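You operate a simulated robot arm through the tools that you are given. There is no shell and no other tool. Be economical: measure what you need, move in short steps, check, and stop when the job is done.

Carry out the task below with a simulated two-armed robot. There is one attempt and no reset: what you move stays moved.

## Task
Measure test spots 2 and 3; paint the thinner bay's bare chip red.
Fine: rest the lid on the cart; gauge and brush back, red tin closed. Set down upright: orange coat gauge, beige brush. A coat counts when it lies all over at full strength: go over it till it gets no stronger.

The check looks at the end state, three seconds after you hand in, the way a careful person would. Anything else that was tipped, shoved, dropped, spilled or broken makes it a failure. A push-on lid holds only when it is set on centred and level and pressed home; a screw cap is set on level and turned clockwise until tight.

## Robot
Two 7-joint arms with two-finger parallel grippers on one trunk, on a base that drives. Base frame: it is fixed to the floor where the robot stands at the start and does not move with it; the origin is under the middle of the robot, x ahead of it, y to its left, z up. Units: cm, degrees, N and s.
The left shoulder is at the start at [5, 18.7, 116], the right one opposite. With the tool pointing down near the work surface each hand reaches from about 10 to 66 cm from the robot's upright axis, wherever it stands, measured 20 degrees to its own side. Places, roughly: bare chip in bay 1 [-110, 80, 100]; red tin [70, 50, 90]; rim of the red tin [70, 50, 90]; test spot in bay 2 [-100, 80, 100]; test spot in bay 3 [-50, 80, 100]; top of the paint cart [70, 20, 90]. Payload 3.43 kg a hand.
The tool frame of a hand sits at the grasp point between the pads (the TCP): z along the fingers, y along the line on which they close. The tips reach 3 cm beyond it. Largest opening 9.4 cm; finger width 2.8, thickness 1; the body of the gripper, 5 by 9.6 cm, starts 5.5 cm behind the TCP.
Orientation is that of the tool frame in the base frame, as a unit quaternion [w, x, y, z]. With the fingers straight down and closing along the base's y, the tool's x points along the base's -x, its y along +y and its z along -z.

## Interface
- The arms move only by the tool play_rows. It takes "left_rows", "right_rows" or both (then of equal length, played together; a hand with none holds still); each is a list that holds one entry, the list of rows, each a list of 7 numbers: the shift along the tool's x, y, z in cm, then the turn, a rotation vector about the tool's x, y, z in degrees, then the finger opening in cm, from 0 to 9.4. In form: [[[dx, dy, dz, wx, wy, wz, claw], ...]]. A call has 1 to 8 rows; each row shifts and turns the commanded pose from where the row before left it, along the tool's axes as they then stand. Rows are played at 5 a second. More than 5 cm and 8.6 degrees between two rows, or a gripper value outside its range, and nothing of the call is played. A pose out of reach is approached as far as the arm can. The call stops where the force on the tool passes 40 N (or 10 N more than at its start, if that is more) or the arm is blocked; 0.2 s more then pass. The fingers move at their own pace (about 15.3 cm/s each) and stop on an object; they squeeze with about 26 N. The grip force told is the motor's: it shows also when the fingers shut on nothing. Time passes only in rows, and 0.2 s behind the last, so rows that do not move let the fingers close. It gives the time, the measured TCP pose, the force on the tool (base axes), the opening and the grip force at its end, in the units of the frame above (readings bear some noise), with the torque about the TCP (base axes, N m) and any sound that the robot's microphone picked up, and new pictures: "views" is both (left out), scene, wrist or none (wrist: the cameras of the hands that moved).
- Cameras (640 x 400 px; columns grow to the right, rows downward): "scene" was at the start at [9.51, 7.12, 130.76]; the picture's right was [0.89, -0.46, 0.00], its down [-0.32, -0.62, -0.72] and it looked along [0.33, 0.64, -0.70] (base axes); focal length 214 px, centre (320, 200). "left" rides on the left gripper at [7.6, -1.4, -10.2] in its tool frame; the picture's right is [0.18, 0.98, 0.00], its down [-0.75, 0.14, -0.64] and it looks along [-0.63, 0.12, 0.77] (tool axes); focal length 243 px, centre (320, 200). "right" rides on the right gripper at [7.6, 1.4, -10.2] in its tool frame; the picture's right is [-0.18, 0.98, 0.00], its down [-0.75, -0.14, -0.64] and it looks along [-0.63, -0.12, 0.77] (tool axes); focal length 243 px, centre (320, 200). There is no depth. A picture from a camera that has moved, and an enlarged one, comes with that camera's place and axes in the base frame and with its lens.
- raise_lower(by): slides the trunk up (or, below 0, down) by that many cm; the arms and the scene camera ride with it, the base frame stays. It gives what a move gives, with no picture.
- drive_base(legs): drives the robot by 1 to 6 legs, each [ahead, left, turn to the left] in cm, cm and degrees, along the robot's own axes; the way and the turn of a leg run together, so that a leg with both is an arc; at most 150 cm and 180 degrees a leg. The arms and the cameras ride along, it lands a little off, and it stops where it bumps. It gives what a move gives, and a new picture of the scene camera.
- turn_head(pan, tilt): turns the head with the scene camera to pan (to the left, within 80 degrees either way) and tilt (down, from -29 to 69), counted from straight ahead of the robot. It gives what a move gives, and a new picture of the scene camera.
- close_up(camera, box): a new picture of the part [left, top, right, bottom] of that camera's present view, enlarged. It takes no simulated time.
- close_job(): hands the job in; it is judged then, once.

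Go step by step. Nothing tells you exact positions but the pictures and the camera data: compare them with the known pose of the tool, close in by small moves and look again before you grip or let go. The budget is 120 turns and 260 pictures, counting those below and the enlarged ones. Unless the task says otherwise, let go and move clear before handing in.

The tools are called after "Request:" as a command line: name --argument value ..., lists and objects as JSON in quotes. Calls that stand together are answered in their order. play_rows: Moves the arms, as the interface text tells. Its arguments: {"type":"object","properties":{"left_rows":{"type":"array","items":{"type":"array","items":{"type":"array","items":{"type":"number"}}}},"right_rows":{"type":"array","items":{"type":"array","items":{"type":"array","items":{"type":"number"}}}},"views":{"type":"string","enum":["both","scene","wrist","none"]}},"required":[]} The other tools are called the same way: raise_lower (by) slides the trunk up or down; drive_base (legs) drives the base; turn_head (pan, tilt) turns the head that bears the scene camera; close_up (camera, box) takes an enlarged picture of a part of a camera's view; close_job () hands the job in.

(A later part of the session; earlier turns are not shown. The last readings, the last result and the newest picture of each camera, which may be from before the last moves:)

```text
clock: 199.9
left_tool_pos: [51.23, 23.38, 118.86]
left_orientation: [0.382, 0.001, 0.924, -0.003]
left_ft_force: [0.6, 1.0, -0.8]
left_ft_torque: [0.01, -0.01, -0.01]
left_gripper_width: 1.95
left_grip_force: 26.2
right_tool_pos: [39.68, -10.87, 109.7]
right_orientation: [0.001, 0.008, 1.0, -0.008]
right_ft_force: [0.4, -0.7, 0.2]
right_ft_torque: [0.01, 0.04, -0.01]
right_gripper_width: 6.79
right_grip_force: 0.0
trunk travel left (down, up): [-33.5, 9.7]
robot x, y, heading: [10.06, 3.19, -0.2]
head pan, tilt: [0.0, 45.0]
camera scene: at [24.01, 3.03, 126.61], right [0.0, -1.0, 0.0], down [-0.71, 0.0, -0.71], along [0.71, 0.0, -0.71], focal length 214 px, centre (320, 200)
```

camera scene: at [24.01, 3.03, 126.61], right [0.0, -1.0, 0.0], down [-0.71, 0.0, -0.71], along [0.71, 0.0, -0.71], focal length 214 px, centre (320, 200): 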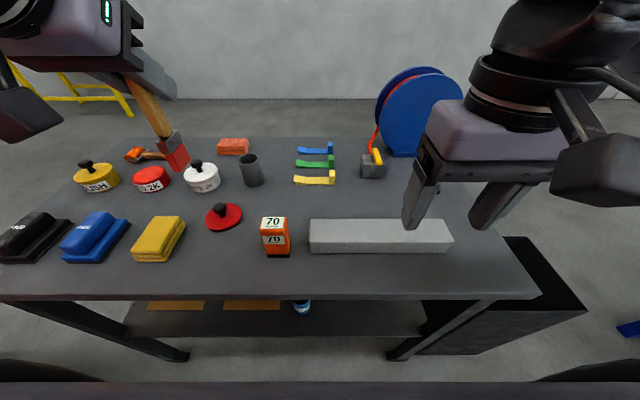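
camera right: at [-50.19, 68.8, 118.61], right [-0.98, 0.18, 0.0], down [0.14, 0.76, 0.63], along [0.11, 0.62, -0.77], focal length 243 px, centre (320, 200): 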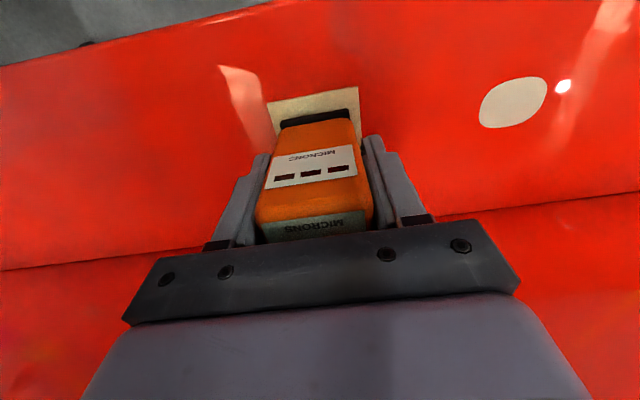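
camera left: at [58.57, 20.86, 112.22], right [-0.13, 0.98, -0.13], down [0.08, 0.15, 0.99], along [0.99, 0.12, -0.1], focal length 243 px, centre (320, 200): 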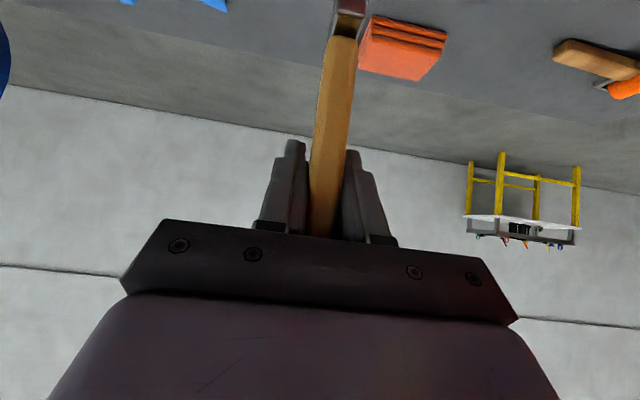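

I bring the brush above the cup and check alignment.

Request:
play_rows --left_rows '[[[-1.79, -0.34, 4.03, 0, 0, 0, 0.5], [-1.79, -0.34, 4.03, 0, 0, 0, 0.5], [-1.79, -0.34, 4.03, 0, 0, 0, 0.5], [-1.79, -0.34, 4.03, 0, 0, 0, 0.5], [-1.79, -0.34, 4.03, 0, 0, 0, 0.5], [0, 0, 0, 0, 0, 0, 0.5]]]' --views "none"

Request:
close_up --camera "scene" --box '[200, 100, 300, 200]'

Request:
close_up --camera "right" --box '[520, 180, 640, 330]'

```text
clock: 201.3
left_tool_pos: [71.69, 21.54, 111.21]
left_orientation: [0.384, 0.001, 0.923, -0.002]
left_ft_force: [-0.3, -0.6, -0.1]
left_ft_torque: [-0.01, 0.01, -0.02]
left_gripper_width: 1.95
left_grip_force: 25.7
right_tool_pos: [39.72, -10.9, 109.79]
right_orientation: [0.001, 0.008, 1.0, -0.008]
right_ft_force: [-0.2, 0.3, 0.0]
right_ft_torque: [0.01, 0.01, -0.02]
right_gripper_width: 6.8
right_grip_force: 0.1
trunk travel left (down, up): [-33.5, 9.7]
robot x, y, heading: [10.04, 3.04, -0.2]
head pan, tilt: [0.0, 45.0]
```

```text
4.00 times, centred on (250, 150) of scene
camera zoom: at [23.93, 3.02, 126.63], right [0.0, -1.0, 0.0], down [-0.71, 0.0, -0.71], along [0.71, 0.0, -0.71], focal length 858 px, centre (600, 400)
```

zoom: 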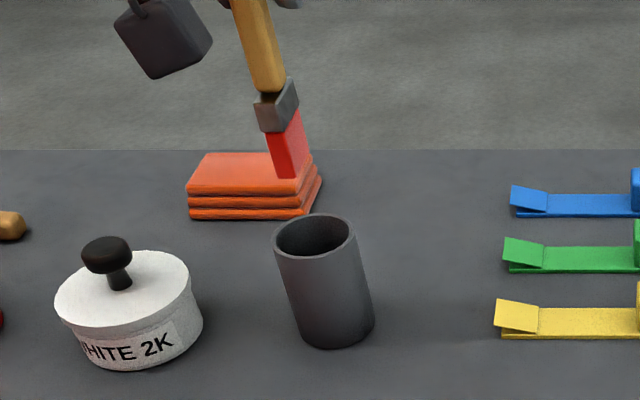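

```text
2.67 times, centred on (580, 255) of right
camera zoom: at [32.2, -9.31, 120.07], right [0.2, 0.98, -0.01], down [0.75, -0.14, 0.65], along [0.63, -0.14, -0.76], focal length 647 px, centre (-373, 53)
```

zoom: 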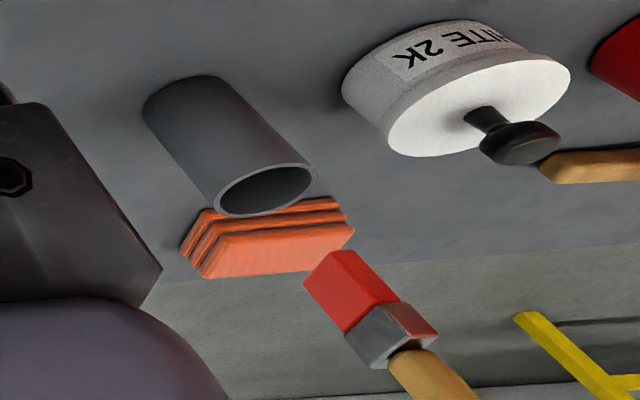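

The tip is 1.8 cm too far and 0.9 cm left of the cup's centre. I correct and lower to just above the rim.

Request:
play_rows --left_rows '[[[1.27, -0.9, -1.27, 0, 0, 0, 0.5], [1.5, 0, 1.5, 0, 0, 0, 0.5], [0, 0, 0, 0, 0, 0, 0.5]]]' --views "none"

Request:
close_up --camera "scene" --box '[200, 100, 300, 200]'

Request:
close_up --camera "right" --box '[520, 180, 640, 330]'

```text
clock: 202.1
left_tool_pos: [70.06, 20.8, 108.94]
left_orientation: [0.383, 0.002, 0.924, -0.003]
left_ft_force: [1.3, 0.1, -0.7]
left_ft_torque: [-0.01, 0.0, -0.01]
left_gripper_width: 1.95
left_grip_force: 25.9
right_tool_pos: [39.77, -10.92, 109.84]
right_orientation: [0.002, 0.008, 1.0, -0.008]
right_ft_force: [0.3, 0.0, 0.4]
right_ft_torque: [0.01, -0.02, -0.02]
right_gripper_width: 6.81
right_grip_force: 0.1
trunk travel left (down, up): [-33.5, 9.7]
robot x, y, heading: [9.92, 3.29, 0.1]
head pan, tilt: [0.0, 45.0]
```

```text
4.00 times, centred on (250, 150) of scene
camera zoom: at [23.96, 3.03, 126.62], right [0.0, -1.0, 0.0], down [-0.71, 0.0, -0.71], along [0.71, 0.0, -0.71], focal length 858 px, centre (600, 400)
```

zoom: 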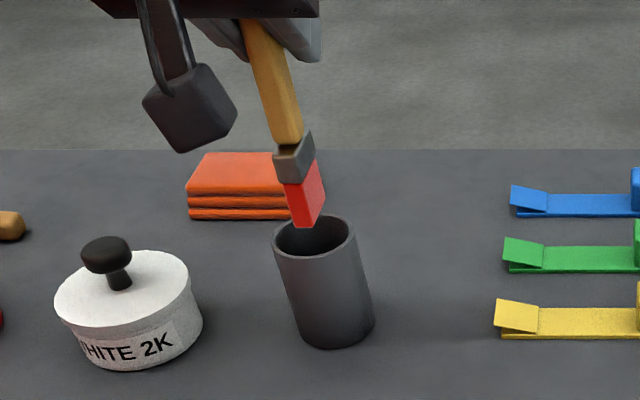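

```text
2.67 times, centred on (580, 255) of right
camera zoom: at [32.24, -9.3, 120.06], right [0.2, 0.98, -0.01], down [0.75, -0.14, 0.65], along [0.63, -0.14, -0.76], focal length 647 px, centre (-373, 53)
```

zoom: 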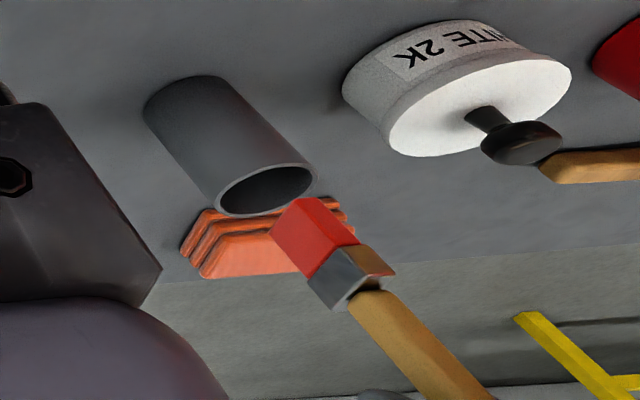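

Projected straight down it lands at the cup's centre. I lower in steps into the cup, watching force.

Request:
play_rows --left_rows '[[[1.06, 0, 1.06, 0, 0, 0, 0.5], [1.06, 0, 1.06, 0, 0, 0, 0.5], [1.06, 0, 1.06, 0, 0, 0, 0.5], [0, 0, 0, 0, 0, 0, 0.5]]]' --views "none"

Request:
close_up --camera "scene" --box '[200, 100, 300, 200]'

Request:
close_up --camera "right" --box '[520, 180, 640, 330]'

```text
clock: 203.1
left_tool_pos: [69.9, 20.68, 104.96]
left_orientation: [0.387, 0.001, 0.922, -0.003]
left_ft_force: [4.7, 2.0, 22.1]
left_ft_torque: [0.13, 0.0, -0.01]
left_gripper_width: 1.96
left_grip_force: 25.9
right_tool_pos: [39.63, -11.02, 109.89]
right_orientation: [0.002, 0.008, 1.0, -0.008]
right_ft_force: [-0.1, -0.3, -0.6]
right_ft_torque: [0.01, 0.0, 0.01]
right_gripper_width: 6.82
right_grip_force: 0.1
trunk travel left (down, up): [-33.5, 9.7]
robot x, y, heading: [10.05, 3.08, -0.0]
head pan, tilt: [0.0, 45.0]
```

```text
4.00 times, centred on (250, 150) of scene
camera zoom: at [23.82, 2.99, 126.65], right [0.0, -1.0, 0.0], down [-0.71, 0.0, -0.71], along [0.71, 0.0, -0.71], focal length 858 px, centre (600, 400)
```

zoom: 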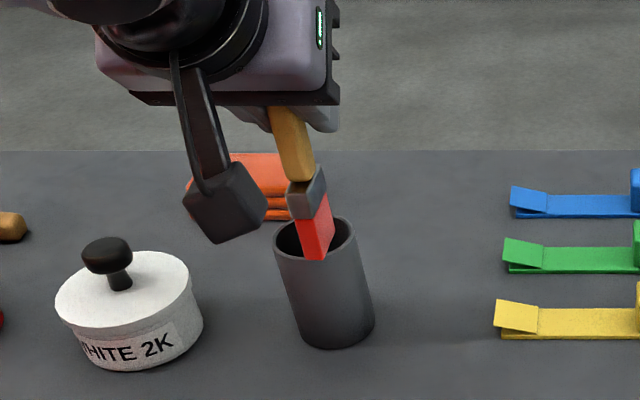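

```text
2.67 times, centred on (580, 255) of right
camera zoom: at [32.11, -9.34, 120.1], right [0.2, 0.98, -0.01], down [0.75, -0.14, 0.65], along [0.63, -0.14, -0.76], focal length 647 px, centre (-373, 53)
```

zoom: 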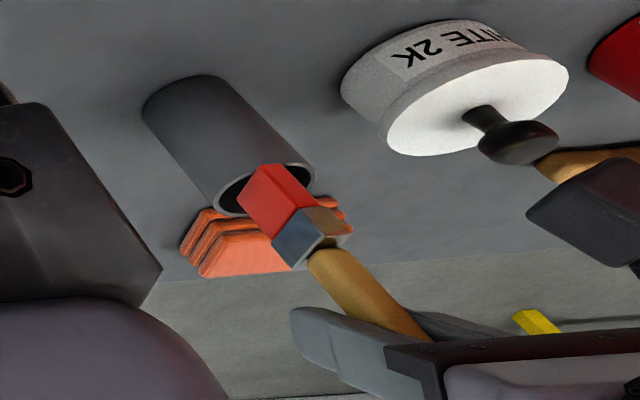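

The bristles' front edge caught the near rim. I lift 1.2, move 1.2 cm further, and lower again.

Request:
play_rows --left_rows '[[[-0.9, 0, -0.9, 0, 0, 0, 0.5], [-0.85, 0, 0.85, 0, 0, 0, 0.5], [0.9, 0, 0.9, 0, 0, 0, 0.5], [0, 0, 0, 0, 0, 0, 0.5]]]' --views "none"

Request:
close_up --camera "scene" --box '[200, 100, 300, 200]'

```text
clock: 204.1
left_tool_pos: [70.91, 20.95, 104.76]
left_orientation: [0.386, 0.002, 0.922, -0.004]
left_ft_force: [0.7, 1.8, 12.6]
left_ft_torque: [0.04, 0.27, -0.03]
left_gripper_width: 1.96
left_grip_force: 25.4
right_tool_pos: [39.72, -10.92, 109.95]
right_orientation: [0.003, 0.008, 1.0, -0.008]
right_ft_force: [-0.5, -0.1, -0.1]
right_ft_torque: [0.03, -0.01, -0.02]
right_gripper_width: 6.8
right_grip_force: 0.1
trunk travel left (down, up): [-33.5, 9.7]
robot x, y, heading: [9.7, 3.47, -0.2]
head pan, tilt: [0.0, 45.0]
```

```text
4.00 times, centred on (250, 150) of scene
camera zoom: at [23.85, 3.01, 126.66], right [0.0, -1.0, 0.0], down [-0.71, 0.0, -0.71], along [0.71, 0.0, -0.71], focal length 858 px, centre (600, 400)
```

zoom: 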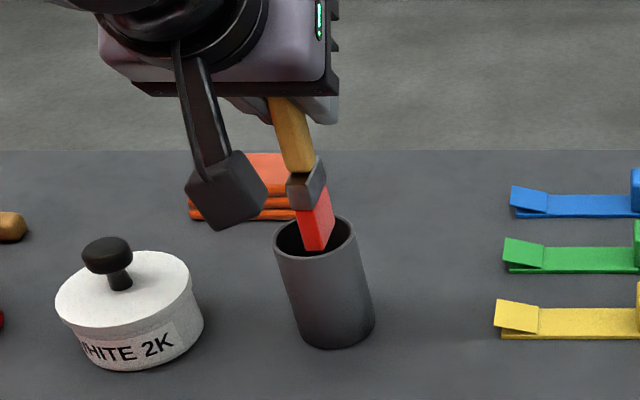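

Now it seems to catch at the far/right side. I lift slightly, shift 0.5 cm left and 0.4 back, and retry while looking from the right camera.

Request:
play_rows --left_rows '[[[-0.7, 0, -0.7, 0, 0, 0, 0.5], [0.28, 0.5, -0.28, 0, 0, 0, 0.5], [0.5, 0, 0.5, 0, 0, 0, 0.5], [0, 0, 0, 0, 0, 0, 0.5]]]' --views "none"

Request:
close_up --camera "scene" --box '[250, 130, 300, 170]'

Request:
close_up --camera "right" --box '[590, 200, 640, 260]'

```text
clock: 205.1
left_tool_pos: [70.77, 21.08, 104.79]
left_orientation: [0.384, 0.001, 0.923, -0.002]
left_ft_force: [-0.6, 0.6, 2.8]
left_ft_torque: [0.05, 0.11, -0.04]
left_gripper_width: 1.94
left_grip_force: 26.3
right_tool_pos: [39.62, -10.89, 109.78]
right_orientation: [0.001, 0.008, 1.0, -0.008]
right_ft_force: [-0.4, -0.1, -0.3]
right_ft_torque: [0.0, -0.01, -0.01]
right_gripper_width: 6.81
right_grip_force: 0.1
trunk travel left (down, up): [-33.5, 9.7]
robot x, y, heading: [10.43, 3.32, -0.1]
head pan, tilt: [0.0, 45.0]
```

```text
10.00 times, centred on (275, 150) of scene
camera zoom: at [23.94, 3.03, 126.63], right [0.0, -1.0, 0.0], down [-0.71, 0.0, -0.71], along [0.71, 0.0, -0.71], focal length 2145 px, centre (770, 700)
```

zoom: 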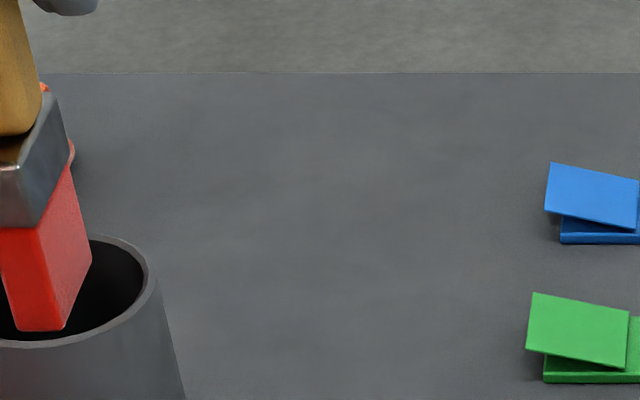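

```text
6.67 times, centred on (615, 230) of right
camera zoom: at [32.22, -9.3, 120.07], right [0.2, 0.98, -0.01], down [0.75, -0.14, 0.65], along [0.63, -0.14, -0.76], focal length 1618 px, centre (-1647, 0)
```

zoom: 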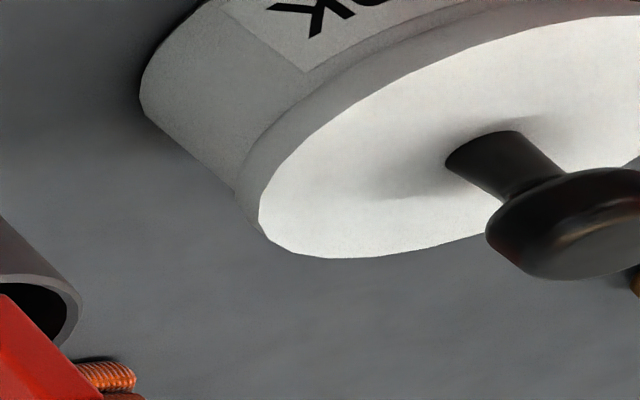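

Request:
close_up --camera "scene" --box '[250, 135, 300, 167]'

Request:
close_up --camera "right" --box '[540, 195, 620, 265]'

Request:
close_up --camera "scene" --box '[225, 125, 285, 175]'

```text
12.50 times, centred on (275, 151) of scene
camera zoom: at [23.94, 3.03, 126.63], right [0.0, -1.0, 0.0], down [-0.71, 0.0, -0.71], along [0.71, 0.0, -0.71], focal length 2681 px, centre (882, 812)
```

zoom: 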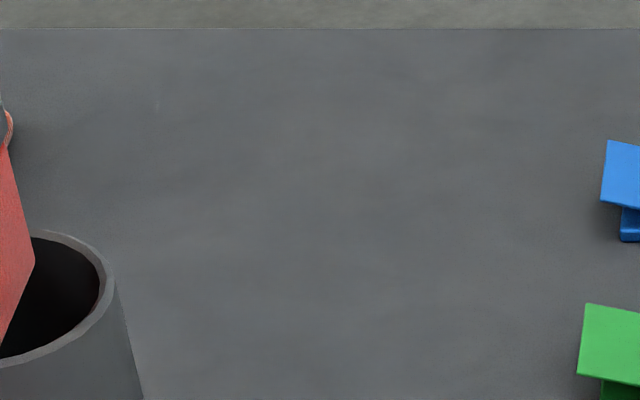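

```text
5.71 times, centred on (580, 230) of right
camera zoom: at [32.22, -9.3, 120.07], right [0.2, 0.98, -0.01], down [0.75, -0.14, 0.65], along [0.63, -0.14, -0.76], focal length 1386 px, centre (-1166, 29)
```

zoom: 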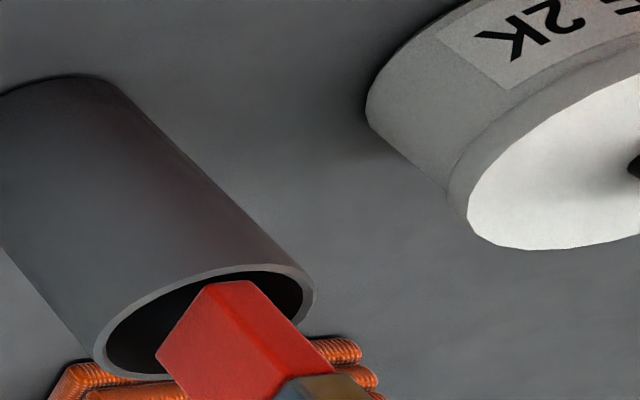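

```text
8.00 times, centred on (255, 150) of scene
camera zoom: at [23.94, 3.03, 126.63], right [0.0, -1.0, 0.0], down [-0.71, 0.0, -0.71], along [0.71, 0.0, -0.71], focal length 1716 px, centre (840, 600)
```

zoom: 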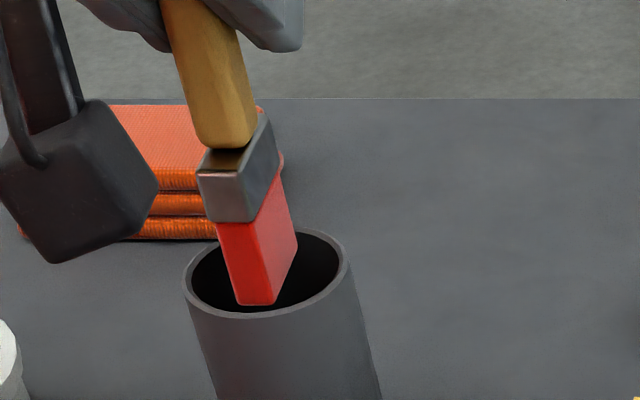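

Both views now show the bristles centred in the mouth. I nudge 0.2 cm further and lower slowly.

Request:
play_rows --left_rows '[[[-0.14, 0, 0.14, 0, 0, 0, 0.5], [0.35, 0, 0.35, 0, 0, 0, 0.5], [0.35, 0, 0.35, 0, 0, 0, 0.5], [0.35, 0, 0.35, 0, 0, 0, 0.5], [0, 0, 0, 0, 0, 0, 0.5]]]' --views "none"

Request:
close_up --camera "scene" --box '[225, 125, 285, 175]'

```text
clock: 206.3
left_tool_pos: [71.03, 21.16, 103.24]
left_orientation: [0.384, 0.001, 0.923, -0.002]
left_ft_force: [-0.3, -0.5, 0.1]
left_ft_torque: [-0.01, 0.0, 0.03]
left_gripper_width: 1.95
left_grip_force: 25.9
right_tool_pos: [39.8, -10.9, 109.78]
right_orientation: [0.001, 0.008, 1.0, -0.008]
right_ft_force: [1.1, -0.6, 0.1]
right_ft_torque: [-0.02, 0.02, -0.01]
right_gripper_width: 6.79
right_grip_force: 0.1
trunk travel left (down, up): [-33.5, 9.7]
robot x, y, heading: [9.97, 3.19, -0.4]
head pan, tilt: [0.0, 45.0]
```

```text
8.00 times, centred on (255, 150) of scene
camera zoom: at [23.98, 3.03, 126.62], right [0.0, -1.0, 0.0], down [-0.71, 0.0, -0.71], along [0.71, 0.0, -0.71], focal length 1716 px, centre (840, 600)
```

zoom: 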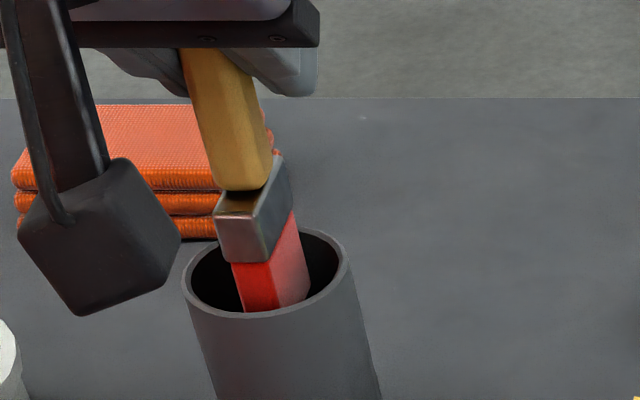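

It is in the cup without force. I continue lowering to the bottom.

Request:
play_rows --left_rows '[[[0.7, 0, 0.7, 0, 0, 0, 0.5], [0.7, 0, 0.7, 0, 0, 0, 0.5], [0.35, 0, 0.35, 0, 0, 0, 0.5], [0.28, 0, 0.28, 0, 0, 0, 0.5], [0.2, 0, 0.2, 0, 0, 0, 0.5], [0, 0, 0, 0, 0, 0, 0.5]]]' --views "none"

Request:
close_up --camera "scene" --box '[225, 125, 285, 175]'

```text
clock: 207.7
left_tool_pos: [70.48, 21.45, 100.66]
left_orientation: [0.387, 0.002, 0.922, -0.004]
left_ft_force: [3.7, -4.7, 21.1]
left_ft_torque: [-0.17, 0.26, 0.09]
left_gripper_width: 1.94
left_grip_force: 25.7
left hand out of reach, approached as far as the arm can: row 2, 5
right_tool_pos: [39.52, -11.06, 109.96]
right_orientation: [0.003, 0.007, 1.0, -0.007]
right_ft_force: [0.0, 0.0, -0.2]
right_ft_torque: [0.02, 0.02, -0.03]
right_gripper_width: 6.79
right_grip_force: 0.0
trunk travel left (down, up): [-33.5, 9.7]
robot x, y, heading: [10.28, 3.26, -0.2]
head pan, tilt: [0.0, 45.0]
```

```text
8.00 times, centred on (255, 150) of scene
camera zoom: at [23.82, 2.92, 126.64], right [0.0, -1.0, 0.0], down [-0.71, 0.0, -0.71], along [0.71, 0.0, -0.71], focal length 1716 px, centre (840, 600)
```

zoom: 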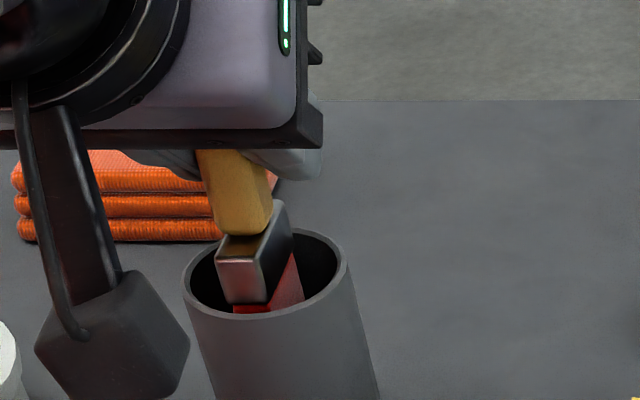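

Reach limit shifted the hand back and the bristles pressed on the near wall. I lift 1 cm, recentre, and will lower with the trunk instead.

Request:
play_rows --left_rows '[[[-0.7, 0, -0.7, 0, 0, 0, 0.5], [-0.45, -0.15, 0.45, 0, 0, 0, 0.5], [0, 0, 0, 0, 0, 0, 0.5]]]' --views "none"

Request:
raise_lower --by -1.5

Request:
close_up --camera "scene" --box '[225, 115, 285, 165]'

```text
clock: 208.5
left_tool_pos: [70.83, 21.72, 101.08]
left_orientation: [0.382, 0.002, 0.924, -0.002]
left_ft_force: [-9.7, -4.0, -4.0]
left_ft_torque: [-0.23, 0.65, 0.04]
left_gripper_width: 1.99
left_grip_force: 26.2
right_tool_pos: [39.77, -10.88, 109.8]
right_orientation: [0.002, 0.007, 1.0, -0.008]
right_ft_force: [0.2, -0.4, 0.2]
right_ft_torque: [0.0, -0.01, -0.02]
right_gripper_width: 6.79
right_grip_force: 0.0
trunk travel left (down, up): [-33.5, 9.7]
robot x, y, heading: [10.29, 3.28, -0.2]
head pan, tilt: [0.0, 45.0]
```

```text
clock: 209.2
left_tool_pos: [71.06, 21.56, 100.66]
left_orientation: [0.391, 0.002, 0.92, -0.005]
left_ft_force: [-7.1, -3.7, 26.5]
left_ft_torque: [-0.03, 0.12, 0.04]
left_gripper_width: 1.96
left_grip_force: 25.8
right_tool_pos: [39.48, -11.03, 108.33]
right_orientation: [0.003, 0.007, 1.0, -0.006]
right_ft_force: [-0.6, 0.0, -1.2]
right_ft_torque: [0.0, -0.03, 0.03]
right_gripper_width: 6.82
right_grip_force: 0.0
trunk travel left (down, up): [-32.0, 11.2]
robot x, y, heading: [10.23, 3.17, 0.0]
head pan, tilt: [0.0, 45.0]
```

```text
8.00 times, centred on (255, 140) of scene
camera zoom: at [23.64, 2.92, 125.21], right [0.0, -1.0, 0.0], down [-0.7, 0.0, -0.71], along [0.71, 0.0, -0.7], focal length 1716 px, centre (840, 680)
```

zoom: 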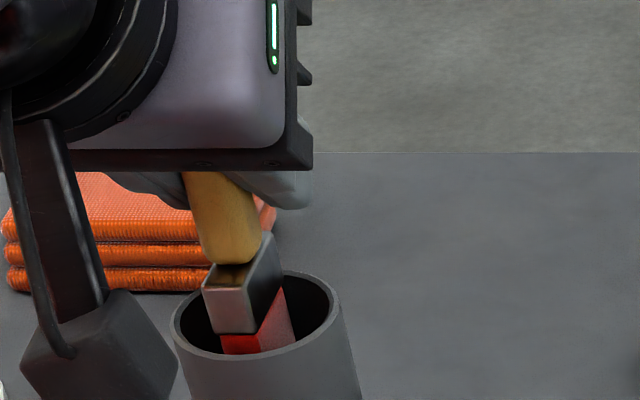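

The brush isn't going down further although the bottom should be lower. I look from the right wrist and left wrist cameras.

Request:
close_up --camera "right" --box '[540, 180, 640, 265]'

Request:
close_up --camera "left" --box '[220, 0, 420, 150]'

```text
4.71 times, centred on (590, 222) of right
camera zoom: at [31.94, -9.4, 118.67], right [0.2, 0.98, -0.01], down [0.75, -0.14, 0.65], along [0.63, -0.14, -0.76], focal length 1142 px, centre (-951, 94)
```

zoom: 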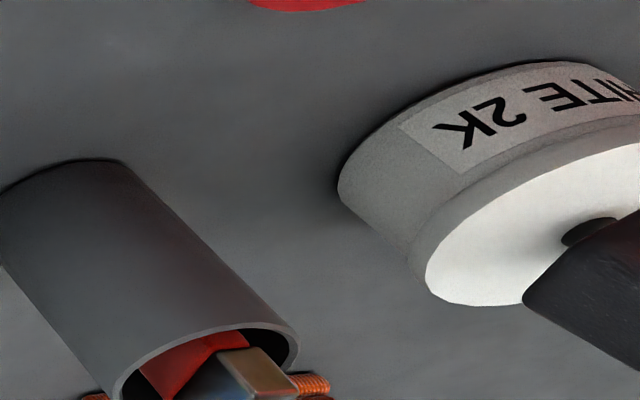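

```text
2.67 times, centred on (320, 75) of left
camera zoom: at [58.31, 20.35, 102.46], right [-0.12, 0.98, -0.14], down [0.06, 0.15, 0.99], along [0.99, 0.11, -0.08], focal length 647 px, centre (320, 533)
```

zoom: 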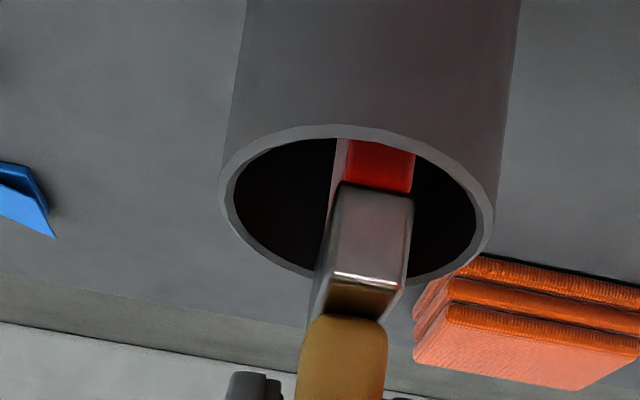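

The bristles are in the mouth but hugging the near wall. I lift 2 cm, move 0.7 cm further, and lower again gently.

Request:
play_rows --left_rows '[[[-0.7, 0, -0.7, 0, 0, 0, 0.5], [-0.7, 0, -0.7, 0, 0, 0, 0.5], [-0.49, 0, 0.49, 0, 0, 0, 0.5], [0.5, 0, 0.5, 0, 0, 0, 0.5], [0.5, 0, 0.5, 0, 0, 0, 0.5], [0, 0, 0, 0, 0, 0, 0.5]]]' --views "none"

Request:
close_up --camera "left" --box '[220, 0, 420, 150]'

```text
clock: 210.6
left_tool_pos: [71.39, 21.77, 100.73]
left_orientation: [0.386, 0.002, 0.922, -0.004]
left_ft_force: [-9.2, -8.2, 10.0]
left_ft_torque: [-0.49, 0.36, 0.05]
left_gripper_width: 1.97
left_grip_force: 26.1
left hand out of reach, approached as far as the arm can: row 5
right_tool_pos: [39.64, -10.99, 108.34]
right_orientation: [0.003, 0.008, 1.0, -0.007]
right_ft_force: [0.3, -0.6, -1.1]
right_ft_torque: [-0.02, 0.02, 0.0]
right_gripper_width: 6.8
right_grip_force: 0.1
trunk travel left (down, up): [-32.0, 11.2]
robot x, y, heading: [10.01, 3.12, -0.3]
head pan, tilt: [0.0, 45.0]
```

```text
2.67 times, centred on (320, 75) of left
camera zoom: at [58.74, 20.51, 102.69], right [-0.12, 0.98, -0.14], down [0.07, 0.15, 0.99], along [0.99, 0.11, -0.09], focal length 647 px, centre (320, 533)
```

zoom: 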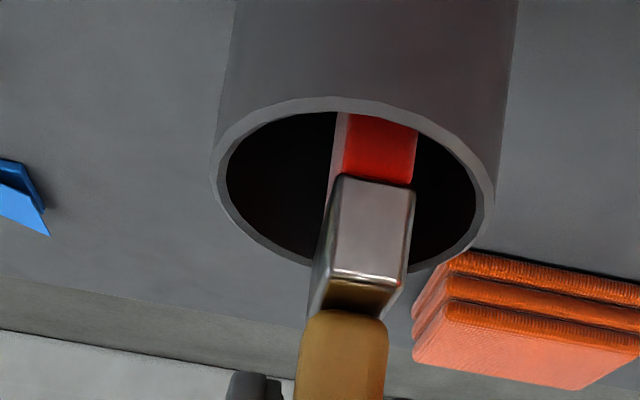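

The brush leans: its bottom presses the near wall while the ferrule touches the far rim. I lift 2 cm, rotate the brush 8° toward vertical, recentre and view.

Request:
play_rows --left_rows '[[[-0.7, 0, -0.7, 0, 0, 0, 0.5], [-0.7, 0, -0.7, 0, 0, 0, 0.5], [0, -0.3, 0, 0, -4, 0, 0.5], [0.3, -0.2, -0.4, 0, -4, 0, 0.5], [0.42, 0, -0.56, 0, 0, 0, 0.5], [0, 0, 0, 0, 0, 0, 0.5]]]' --views "none"

Request:
close_up --camera "left" --box '[220, 0, 420, 150]'

Request:
close_up --camera "scene" --box '[225, 115, 285, 165]'

```text
clock: 212.0
left_tool_pos: [70.53, 21.53, 102.61]
left_orientation: [0.45, 0.001, 0.893, -0.004]
left_ft_force: [10.9, -2.3, 2.0]
left_ft_torque: [-0.16, -0.72, 0.0]
left_gripper_width: 1.97
left_grip_force: 25.8
right_tool_pos: [39.83, -10.91, 108.26]
right_orientation: [0.001, 0.008, 1.0, -0.007]
right_ft_force: [0.5, 0.2, -0.3]
right_ft_torque: [0.02, 0.02, -0.02]
right_gripper_width: 6.78
right_grip_force: 0.1
trunk travel left (down, up): [-32.0, 11.2]
robot x, y, heading: [10.22, 3.13, -0.4]
head pan, tilt: [0.0, 45.0]
```

```text
2.67 times, centred on (320, 75) of left
camera zoom: at [57.73, 20.24, 102.77], right [-0.11, 0.98, -0.15], down [-0.07, 0.15, 0.99], along [0.99, 0.11, 0.05], focal length 647 px, centre (320, 533)
```

zoom: 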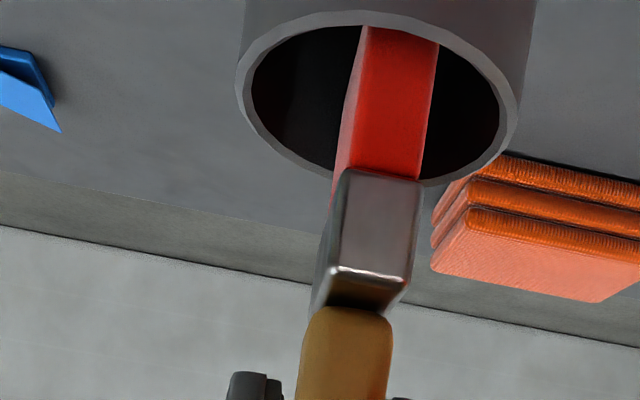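

```text
8.00 times, centred on (255, 140) of scene
camera zoom: at [24.09, 3.01, 125.11], right [0.0, -1.0, 0.0], down [-0.71, 0.0, -0.71], along [0.71, 0.0, -0.71], focal length 1716 px, centre (840, 680)
```

zoom: 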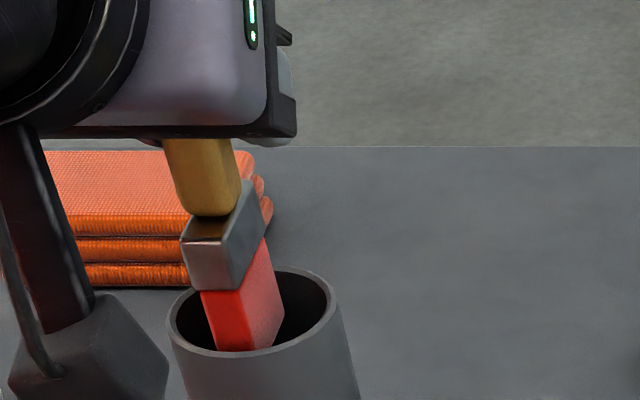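

Now it presses the near wall. I move 1 cm away from me and lower 1 cm.

Request:
play_rows --left_rows '[[[-0.3, 0, 0.4, 0, 0, 0, 0.5], [-0.3, 0, 0.4, 0, 0, 0, 0.5], [0.4, 0, 0.3, 0, 0, 0, 0.5], [0.4, 0, 0.3, 0, 0, 0, 0.5], [0, 0, 0, 0, 0, 0, 0.5]]]' --views "none"

Request:
close_up --camera "scene" --box '[225, 115, 285, 165]'

```text
clock: 213.2
left_tool_pos: [71.17, 21.47, 101.65]
left_orientation: [0.448, 0.002, 0.894, -0.004]
left_ft_force: [-12.5, -1.9, 4.4]
left_ft_torque: [-0.1, 0.73, 0.01]
left_gripper_width: 1.95
left_grip_force: 26.2
right_tool_pos: [39.54, -10.91, 108.33]
right_orientation: [0.003, 0.007, 1.0, -0.008]
right_ft_force: [0.3, -1.6, -0.5]
right_ft_torque: [-0.03, 0.01, -0.01]
right_gripper_width: 6.79
right_grip_force: 0.2
trunk travel left (down, up): [-32.0, 11.2]
robot x, y, heading: [10.14, 3.32, -0.0]
head pan, tilt: [0.0, 45.0]
```

```text
8.00 times, centred on (255, 140) of scene
camera zoom: at [23.8, 3.0, 125.15], right [0.0, -1.0, 0.0], down [-0.71, 0.0, -0.71], along [0.71, 0.0, -0.71], focal length 1716 px, centre (840, 680)
```

zoom: 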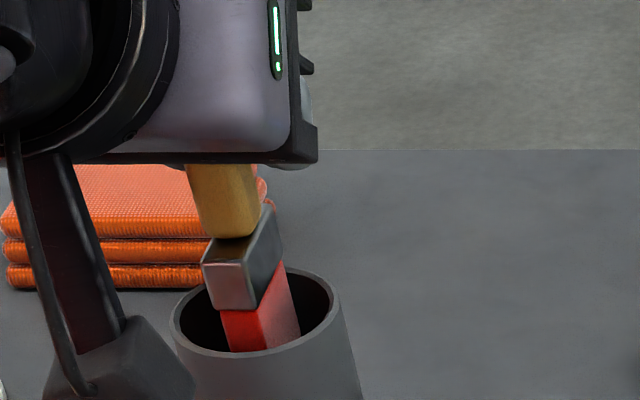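

Torque shows both contacts are at rim height, so the brush is now upright and just needs centring (x≈70.85). I centre it and lower by trunk.

Request:
play_rows --left_rows '[[[0.36, -0.1, -0.48, 0, 0, 0, 0.5], [0, 0, 0, 0, 0, 0, 0.5]]]' --views "none"

Request:
raise_lower --by -1.5

```text
clock: 213.8
left_tool_pos: [70.76, 21.48, 101.58]
left_orientation: [0.448, 0.001, 0.894, -0.003]
left_ft_force: [-0.3, -1.0, -0.1]
left_ft_torque: [0.01, 0.02, -0.02]
left_gripper_width: 1.94
left_grip_force: 26.0
right_tool_pos: [39.72, -10.96, 108.35]
right_orientation: [0.001, 0.008, 1.0, -0.009]
right_ft_force: [0.9, -0.3, 0.1]
right_ft_torque: [0.02, 0.03, 0.02]
right_gripper_width: 6.82
right_grip_force: 0.0
trunk travel left (down, up): [-32.0, 11.2]
robot x, y, heading: [10.06, 3.28, 0.0]
head pan, tilt: [0.0, 45.0]
```

```text
clock: 214.4
left_tool_pos: [70.81, 21.37, 99.98]
left_orientation: [0.447, 0.002, 0.895, -0.003]
left_ft_force: [4.0, 0.1, -1.5]
left_ft_torque: [-0.01, -0.27, 0.02]
left_gripper_width: 1.94
left_grip_force: 25.5
right_tool_pos: [39.82, -10.87, 106.73]
right_orientation: [0.001, 0.008, 1.0, -0.007]
right_ft_force: [-0.2, -0.2, -0.4]
right_ft_torque: [0.0, 0.0, 0.0]
right_gripper_width: 6.8
right_grip_force: 0.1
trunk travel left (down, up): [-30.5, 12.7]
robot x, y, heading: [9.97, 2.97, -0.3]
head pan, tilt: [0.0, 45.0]
```

It slides down freely. I lower another 1.2 cm.

Request:
raise_lower --by -1.2

Request:
close_up --camera "scene" --box '[220, 105, 290, 165]'

```text
clock: 215.0
left_tool_pos: [70.75, 21.55, 98.77]
left_orientation: [0.446, 0.001, 0.895, -0.003]
left_ft_force: [4.9, -0.5, -1.7]
left_ft_torque: [0.0, -0.3, 0.03]
left_gripper_width: 1.93
left_grip_force: 25.8
right_tool_pos: [39.79, -10.98, 105.6]
right_orientation: [0.002, 0.007, 1.0, -0.007]
right_ft_force: [-0.6, 0.1, -1.1]
right_ft_torque: [-0.01, 0.03, 0.01]
right_gripper_width: 6.78
right_grip_force: 0.1
trunk travel left (down, up): [-29.3, 13.9]
robot x, y, heading: [10.09, 3.11, -0.3]
head pan, tilt: [0.0, 45.0]
```

```text
6.67 times, centred on (255, 135) of scene
camera zoom: at [24.04, 3.04, 122.4], right [0.0, -1.0, 0.0], down [-0.71, 0.0, -0.71], along [0.71, 0.0, -0.71], focal length 1430 px, centre (753, 633)
```

zoom: 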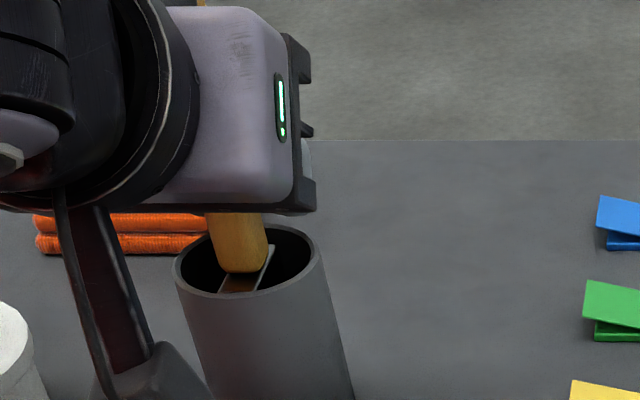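

The ferrule is inside the cup; fingers are just above the rim. I open and let it settle, then back the hand straight out.

Request:
play_rows --left_rows '[[[0, 0, 0, 0, 0, 0, 2.3], [0, 0, 0, 0, 0, 0, 3], [0, 0, 0, 0, 0, 0, 5], [0, 0, 0, 0, 0, 0, 5], [0, 0, 0, 0, 0, 0, 5]]]' --views "none"

Request:
close_up --camera "left" --box '[200, 20, 460, 240]'

Request:
close_up --camera "scene" --box '[200, 85, 300, 165]'

```text
clock: 216.2
left_tool_pos: [70.85, 21.46, 98.69]
left_orientation: [0.447, 0.001, 0.895, -0.004]
left_ft_force: [-0.1, 0.0, 0.3]
left_ft_torque: [0.01, -0.02, -0.02]
left_gripper_width: 4.98
left_grip_force: 0.1
right_tool_pos: [39.82, -11.0, 105.58]
right_orientation: [0.001, 0.008, 1.0, -0.008]
right_ft_force: [0.0, -0.2, 1.2]
right_ft_torque: [0.01, -0.02, 0.0]
right_gripper_width: 6.82
right_grip_force: 0.0
trunk travel left (down, up): [-29.3, 13.9]
robot x, y, heading: [9.66, 2.89, -0.0]
head pan, tilt: [0.0, 45.0]
```

```text
1.82 times, centred on (330, 130) of left
camera zoom: at [57.96, 20.11, 98.99], right [-0.11, 0.98, -0.15], down [-0.06, 0.15, 0.99], along [0.99, 0.11, 0.04], focal length 441 px, centre (302, 327)
```

zoom: 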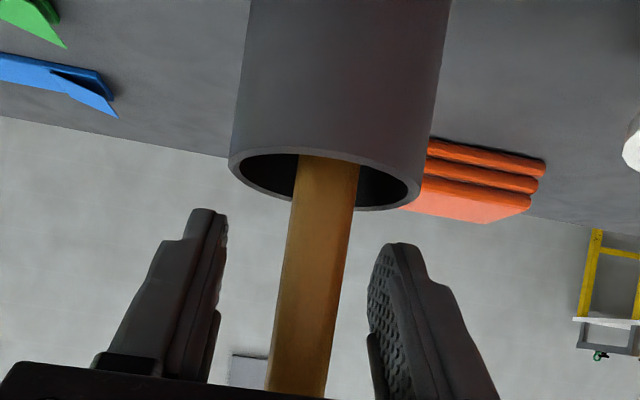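

```text
5.00 times, centred on (250, 125) of scene
camera zoom: at [23.97, 3.03, 122.42], right [0.0, -1.0, 0.0], down [-0.71, 0.0, -0.71], along [0.71, 0.0, -0.71], focal length 1072 px, centre (670, 575)
```

zoom: 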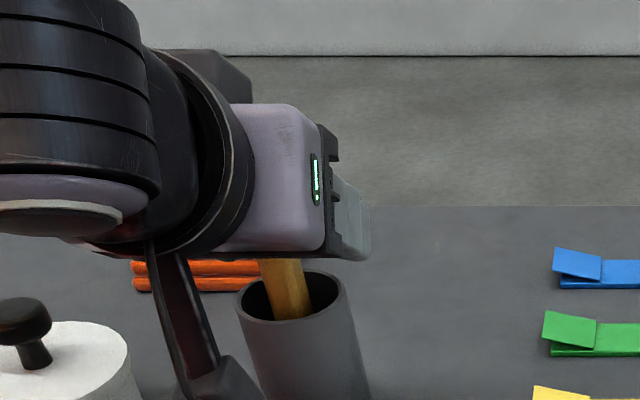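

The brush has settled into the cup at its old depth. I back the hand out along the tool axis and return the tilt toward 28° for the lid.

Request:
play_rows --left_rows '[[[0, 0, -4, 0, 0, 0, 5], [0, 0, -4, 0, 0, 0, 5], [0, 0, -4, 0, 0, 0, 5], [-1, 0, -2, 0, 8.3, 0, 5], [-1, 0, -2, 0, 8.3, 0, 5], [0, 0, -1, 0, 8.2, 0, 5], [0, 0, 0, 0, 0, 0, 5]]]' --views "none"

Request:
drive_base --legs '[[0, 9.5, 0]]'

```text
clock: 217.8
left_tool_pos: [58.78, 21.46, 110.98]
left_orientation: [0.244, 0.002, 0.97, -0.003]
left_ft_force: [0.3, 0.8, 0.4]
left_ft_torque: [0.02, -0.03, 0.02]
left_gripper_width: 5.02
left_grip_force: 0.1
right_tool_pos: [39.68, -10.98, 105.61]
right_orientation: [0.002, 0.008, 1.0, -0.008]
right_ft_force: [0.2, -0.3, -0.2]
right_ft_torque: [0.02, 0.01, -0.05]
right_gripper_width: 6.8
right_grip_force: 0.0
trunk travel left (down, up): [-29.3, 13.9]
robot x, y, heading: [9.72, 3.49, -0.2]
head pan, tilt: [0.0, 45.0]
```

```text
clock: 219.3
left_tool_pos: [58.96, 31.03, 111.01]
left_orientation: [0.245, 0.003, 0.97, -0.003]
left_ft_force: [0.0, -0.4, -0.2]
left_ft_torque: [-0.02, -0.01, 0.0]
left_gripper_width: 5.02
left_grip_force: 0.1
right_tool_pos: [39.76, -1.55, 105.67]
right_orientation: [0.001, 0.008, 1.0, -0.009]
right_ft_force: [0.8, 0.2, 0.0]
right_ft_torque: [-0.01, -0.01, 0.0]
right_gripper_width: 6.8
right_grip_force: 0.0
trunk travel left (down, up): [-29.3, 13.9]
robot x, y, heading: [10.06, 12.81, -0.0]
head pan, tilt: [0.0, 45.0]
camera scene: at [24.0, 12.52, 122.42], right [0.0, -1.0, 0.0], down [-0.71, 0.0, -0.71], along [0.71, 0.0, -0.71], focal length 214 px, centre (320, 200)
```

scene: 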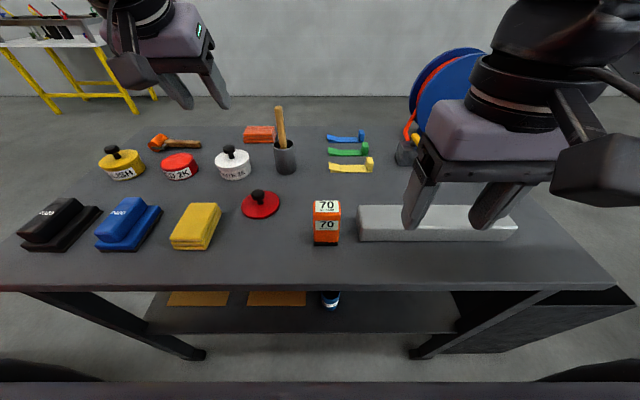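

The brush stands in its cup. Now the lid: I shift the base 2.5 cm right for reach and move over the lid's knob (release pose was [56.3,25.7,92.6]).

Request:
drive_base --legs '[[0, -2.5, 0]]'

Request:
play_rows --left_rows '[[[2.13, -0.7, 2.54, 0, 0, 0, 5], [2.13, -0.7, 2.54, 0, 0, 0, 5], [2.13, -0.7, 2.54, 0, 0, 0, 5], [2.13, -0.7, 2.54, 0, 0, 0, 5], [0, 0, 0, 0, 0, 0, 5]]]' --views "none"

Request:
close_up --camera "left" --box '[220, 20, 420, 180]'

```text
clock: 220.2
left_tool_pos: [58.78, 28.43, 110.91]
left_orientation: [0.244, 0.003, 0.97, -0.003]
left_ft_force: [0.3, -0.4, 0.2]
left_ft_torque: [0.02, 0.02, 0.03]
left_gripper_width: 5.0
left_grip_force: 0.0
right_tool_pos: [39.73, -3.94, 105.73]
right_orientation: [0.002, 0.007, 1.0, -0.008]
right_ft_force: [0.3, 0.4, -0.7]
right_ft_torque: [0.0, 0.0, 0.0]
right_gripper_width: 6.79
right_grip_force: 0.0
trunk travel left (down, up): [-29.3, 13.9]
robot x, y, heading: [9.92, 10.27, -0.2]
head pan, tilt: [0.0, 45.0]
camera scene: at [23.99, 9.95, 122.42], right [0.0, -1.0, 0.0], down [-0.71, 0.0, -0.71], along [0.71, 0.0, -0.71], focal length 214 px, centre (320, 200)
```

scene: 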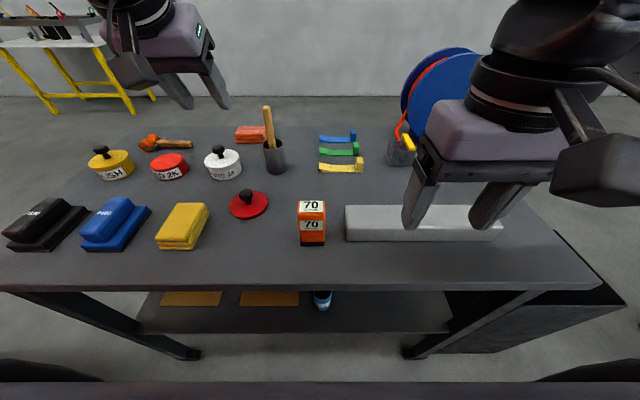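

```text
clock: 221.4
left_tool_pos: [56.22, 25.51, 98.07]
left_orientation: [0.246, 0.003, 0.969, -0.004]
left_ft_force: [-0.1, -0.5, -0.7]
left_ft_torque: [0.02, 0.01, 0.0]
left_gripper_width: 5.03
left_grip_force: 0.0
right_tool_pos: [39.77, -4.04, 105.56]
right_orientation: [0.002, 0.008, 1.0, -0.008]
right_ft_force: [0.3, -0.1, -0.3]
right_ft_torque: [0.03, 0.02, -0.03]
right_gripper_width: 6.81
right_grip_force: 0.0
trunk travel left (down, up): [-29.3, 13.9]
robot x, y, heading: [10.07, 10.4, -0.2]
head pan, tilt: [0.0, 45.0]
```

```text
2.50 times, centred on (320, 100) of left
camera zoom: at [44.56, 24.28, 103.51], right [-0.16, 0.98, -0.09], down [0.36, 0.14, 0.92], along [0.92, 0.11, -0.38], focal length 606 px, centre (320, 450)
```

zoom: 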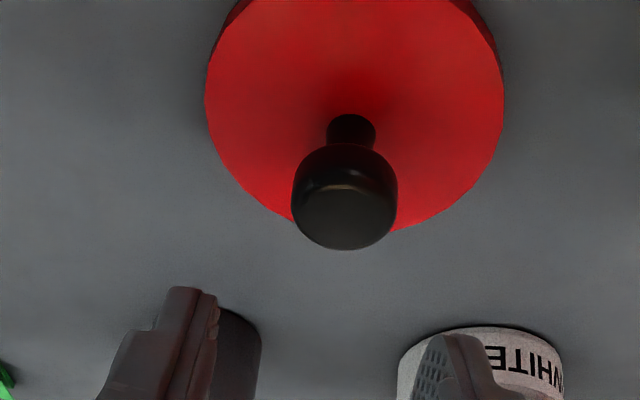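

Aligned. I lower to the release pose and close on the knob.

Request:
play_rows --left_rows '[[[1.2, 0.1, 2.3, 0, 0, 0, 5], [1.1, 0.1, 2.2, 0, 0, 0, 5], [0.1, 0, 0.15, 0, 0, 0, 5], [0, 0, 0, 0, 0, 0, 3.5], [0, 0, 0, 0, 0, 0, 1], [0, 0, 0, 0, 0, 0, 1], [0, 0, 0, 0, 0, 0, 1]]]' --views "none"

Request:
close_up --camera "left" --box '[220, 20, 420, 180]'

```text
clock: 223.0
left_tool_pos: [56.28, 25.59, 92.64]
left_orientation: [0.245, 0.002, 0.97, -0.003]
left_ft_force: [-0.4, 0.1, 0.1]
left_ft_torque: [-0.01, 0.01, -0.04]
left_gripper_width: 2.64
left_grip_force: 26.4
right_tool_pos: [39.71, -3.84, 105.55]
right_orientation: [0.001, 0.008, 1.0, -0.008]
right_ft_force: [-1.5, 0.4, 0.8]
right_ft_torque: [0.01, 0.0, 0.0]
right_gripper_width: 6.78
right_grip_force: 0.0
trunk travel left (down, up): [-29.3, 13.9]
robot x, y, heading: [9.93, 10.28, -0.3]
head pan, tilt: [0.0, 45.0]
```

```text
2.50 times, centred on (320, 100) of left
camera zoom: at [44.7, 24.44, 98.22], right [-0.16, 0.98, -0.09], down [0.36, 0.14, 0.92], along [0.92, 0.11, -0.38], focal length 606 px, centre (320, 450)
```

zoom: 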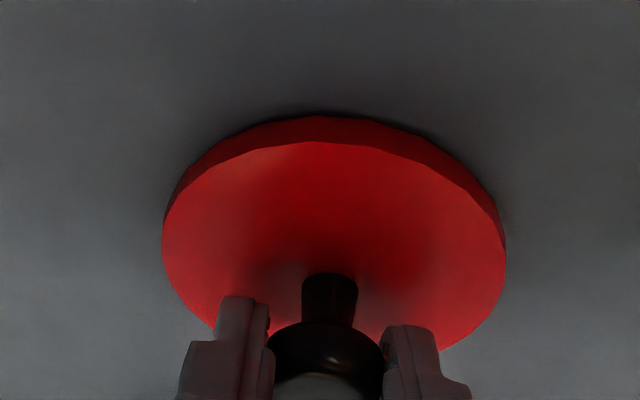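

Same grip as before. I lift the lid, drive left 16 cm, and bring it toward the tin.

Request:
play_rows --left_rows '[[[-0.95, 0, -1.76, 0, 0, 0, 1], [-1.9, 0, -3.5, 0, 0, 0, 1], [-1.9, 0, -3.5, 0, 0, 0, 1], [-0.5, 0, -0.9, 0, 0, 0, 1]]]' --views "none"

Request:
drive_base --legs '[[0, 16.3, 0]]'

```text
clock: 224.0
left_tool_pos: [56.35, 25.82, 103.77]
left_orientation: [0.245, 0.001, 0.97, -0.002]
left_ft_force: [-0.5, 0.6, 0.1]
left_ft_torque: [0.01, -0.01, 0.0]
left_gripper_width: 2.63
left_grip_force: 25.8
right_tool_pos: [39.67, -3.88, 105.5]
right_orientation: [0.001, 0.008, 1.0, -0.008]
right_ft_force: [0.4, -0.2, 1.0]
right_ft_torque: [0.02, 0.0, 0.01]
right_gripper_width: 6.8
right_grip_force: 0.1
trunk travel left (down, up): [-29.3, 13.9]
robot x, y, heading: [10.12, 10.12, -0.1]
head pan, tilt: [0.0, 45.0]
```

```text
clock: 226.1
left_tool_pos: [56.34, 41.93, 103.88]
left_orientation: [0.244, 0.001, 0.97, -0.002]
left_ft_force: [-0.2, -0.1, -0.6]
left_ft_torque: [0.01, -0.02, 0.03]
left_gripper_width: 2.62
left_grip_force: 26.2
right_tool_pos: [39.84, 12.1, 105.52]
right_orientation: [0.002, 0.009, 1.0, -0.008]
right_ft_force: [0.2, 0.5, -0.5]
right_ft_torque: [0.02, -0.03, -0.01]
right_gripper_width: 6.82
right_grip_force: 0.0
trunk travel left (down, up): [-29.3, 13.9]
robot x, y, heading: [10.18, 26.36, 0.1]
head pan, tilt: [0.0, 45.0]
camera scene: at [24.04, 26.13, 122.42], right [0.0, -1.0, 0.0], down [-0.71, 0.0, -0.71], along [0.71, 0.0, -0.71], focal length 214 px, centre (320, 200)
```

scene: 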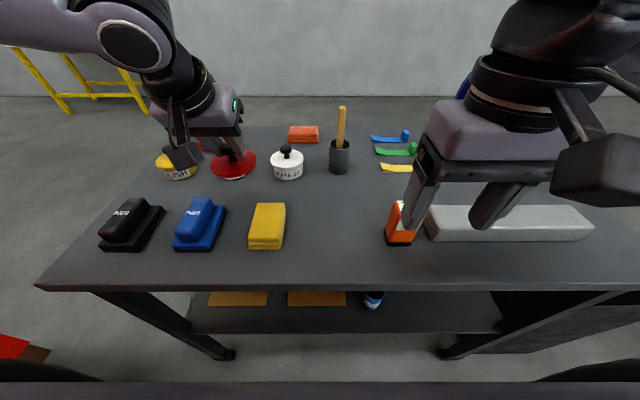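

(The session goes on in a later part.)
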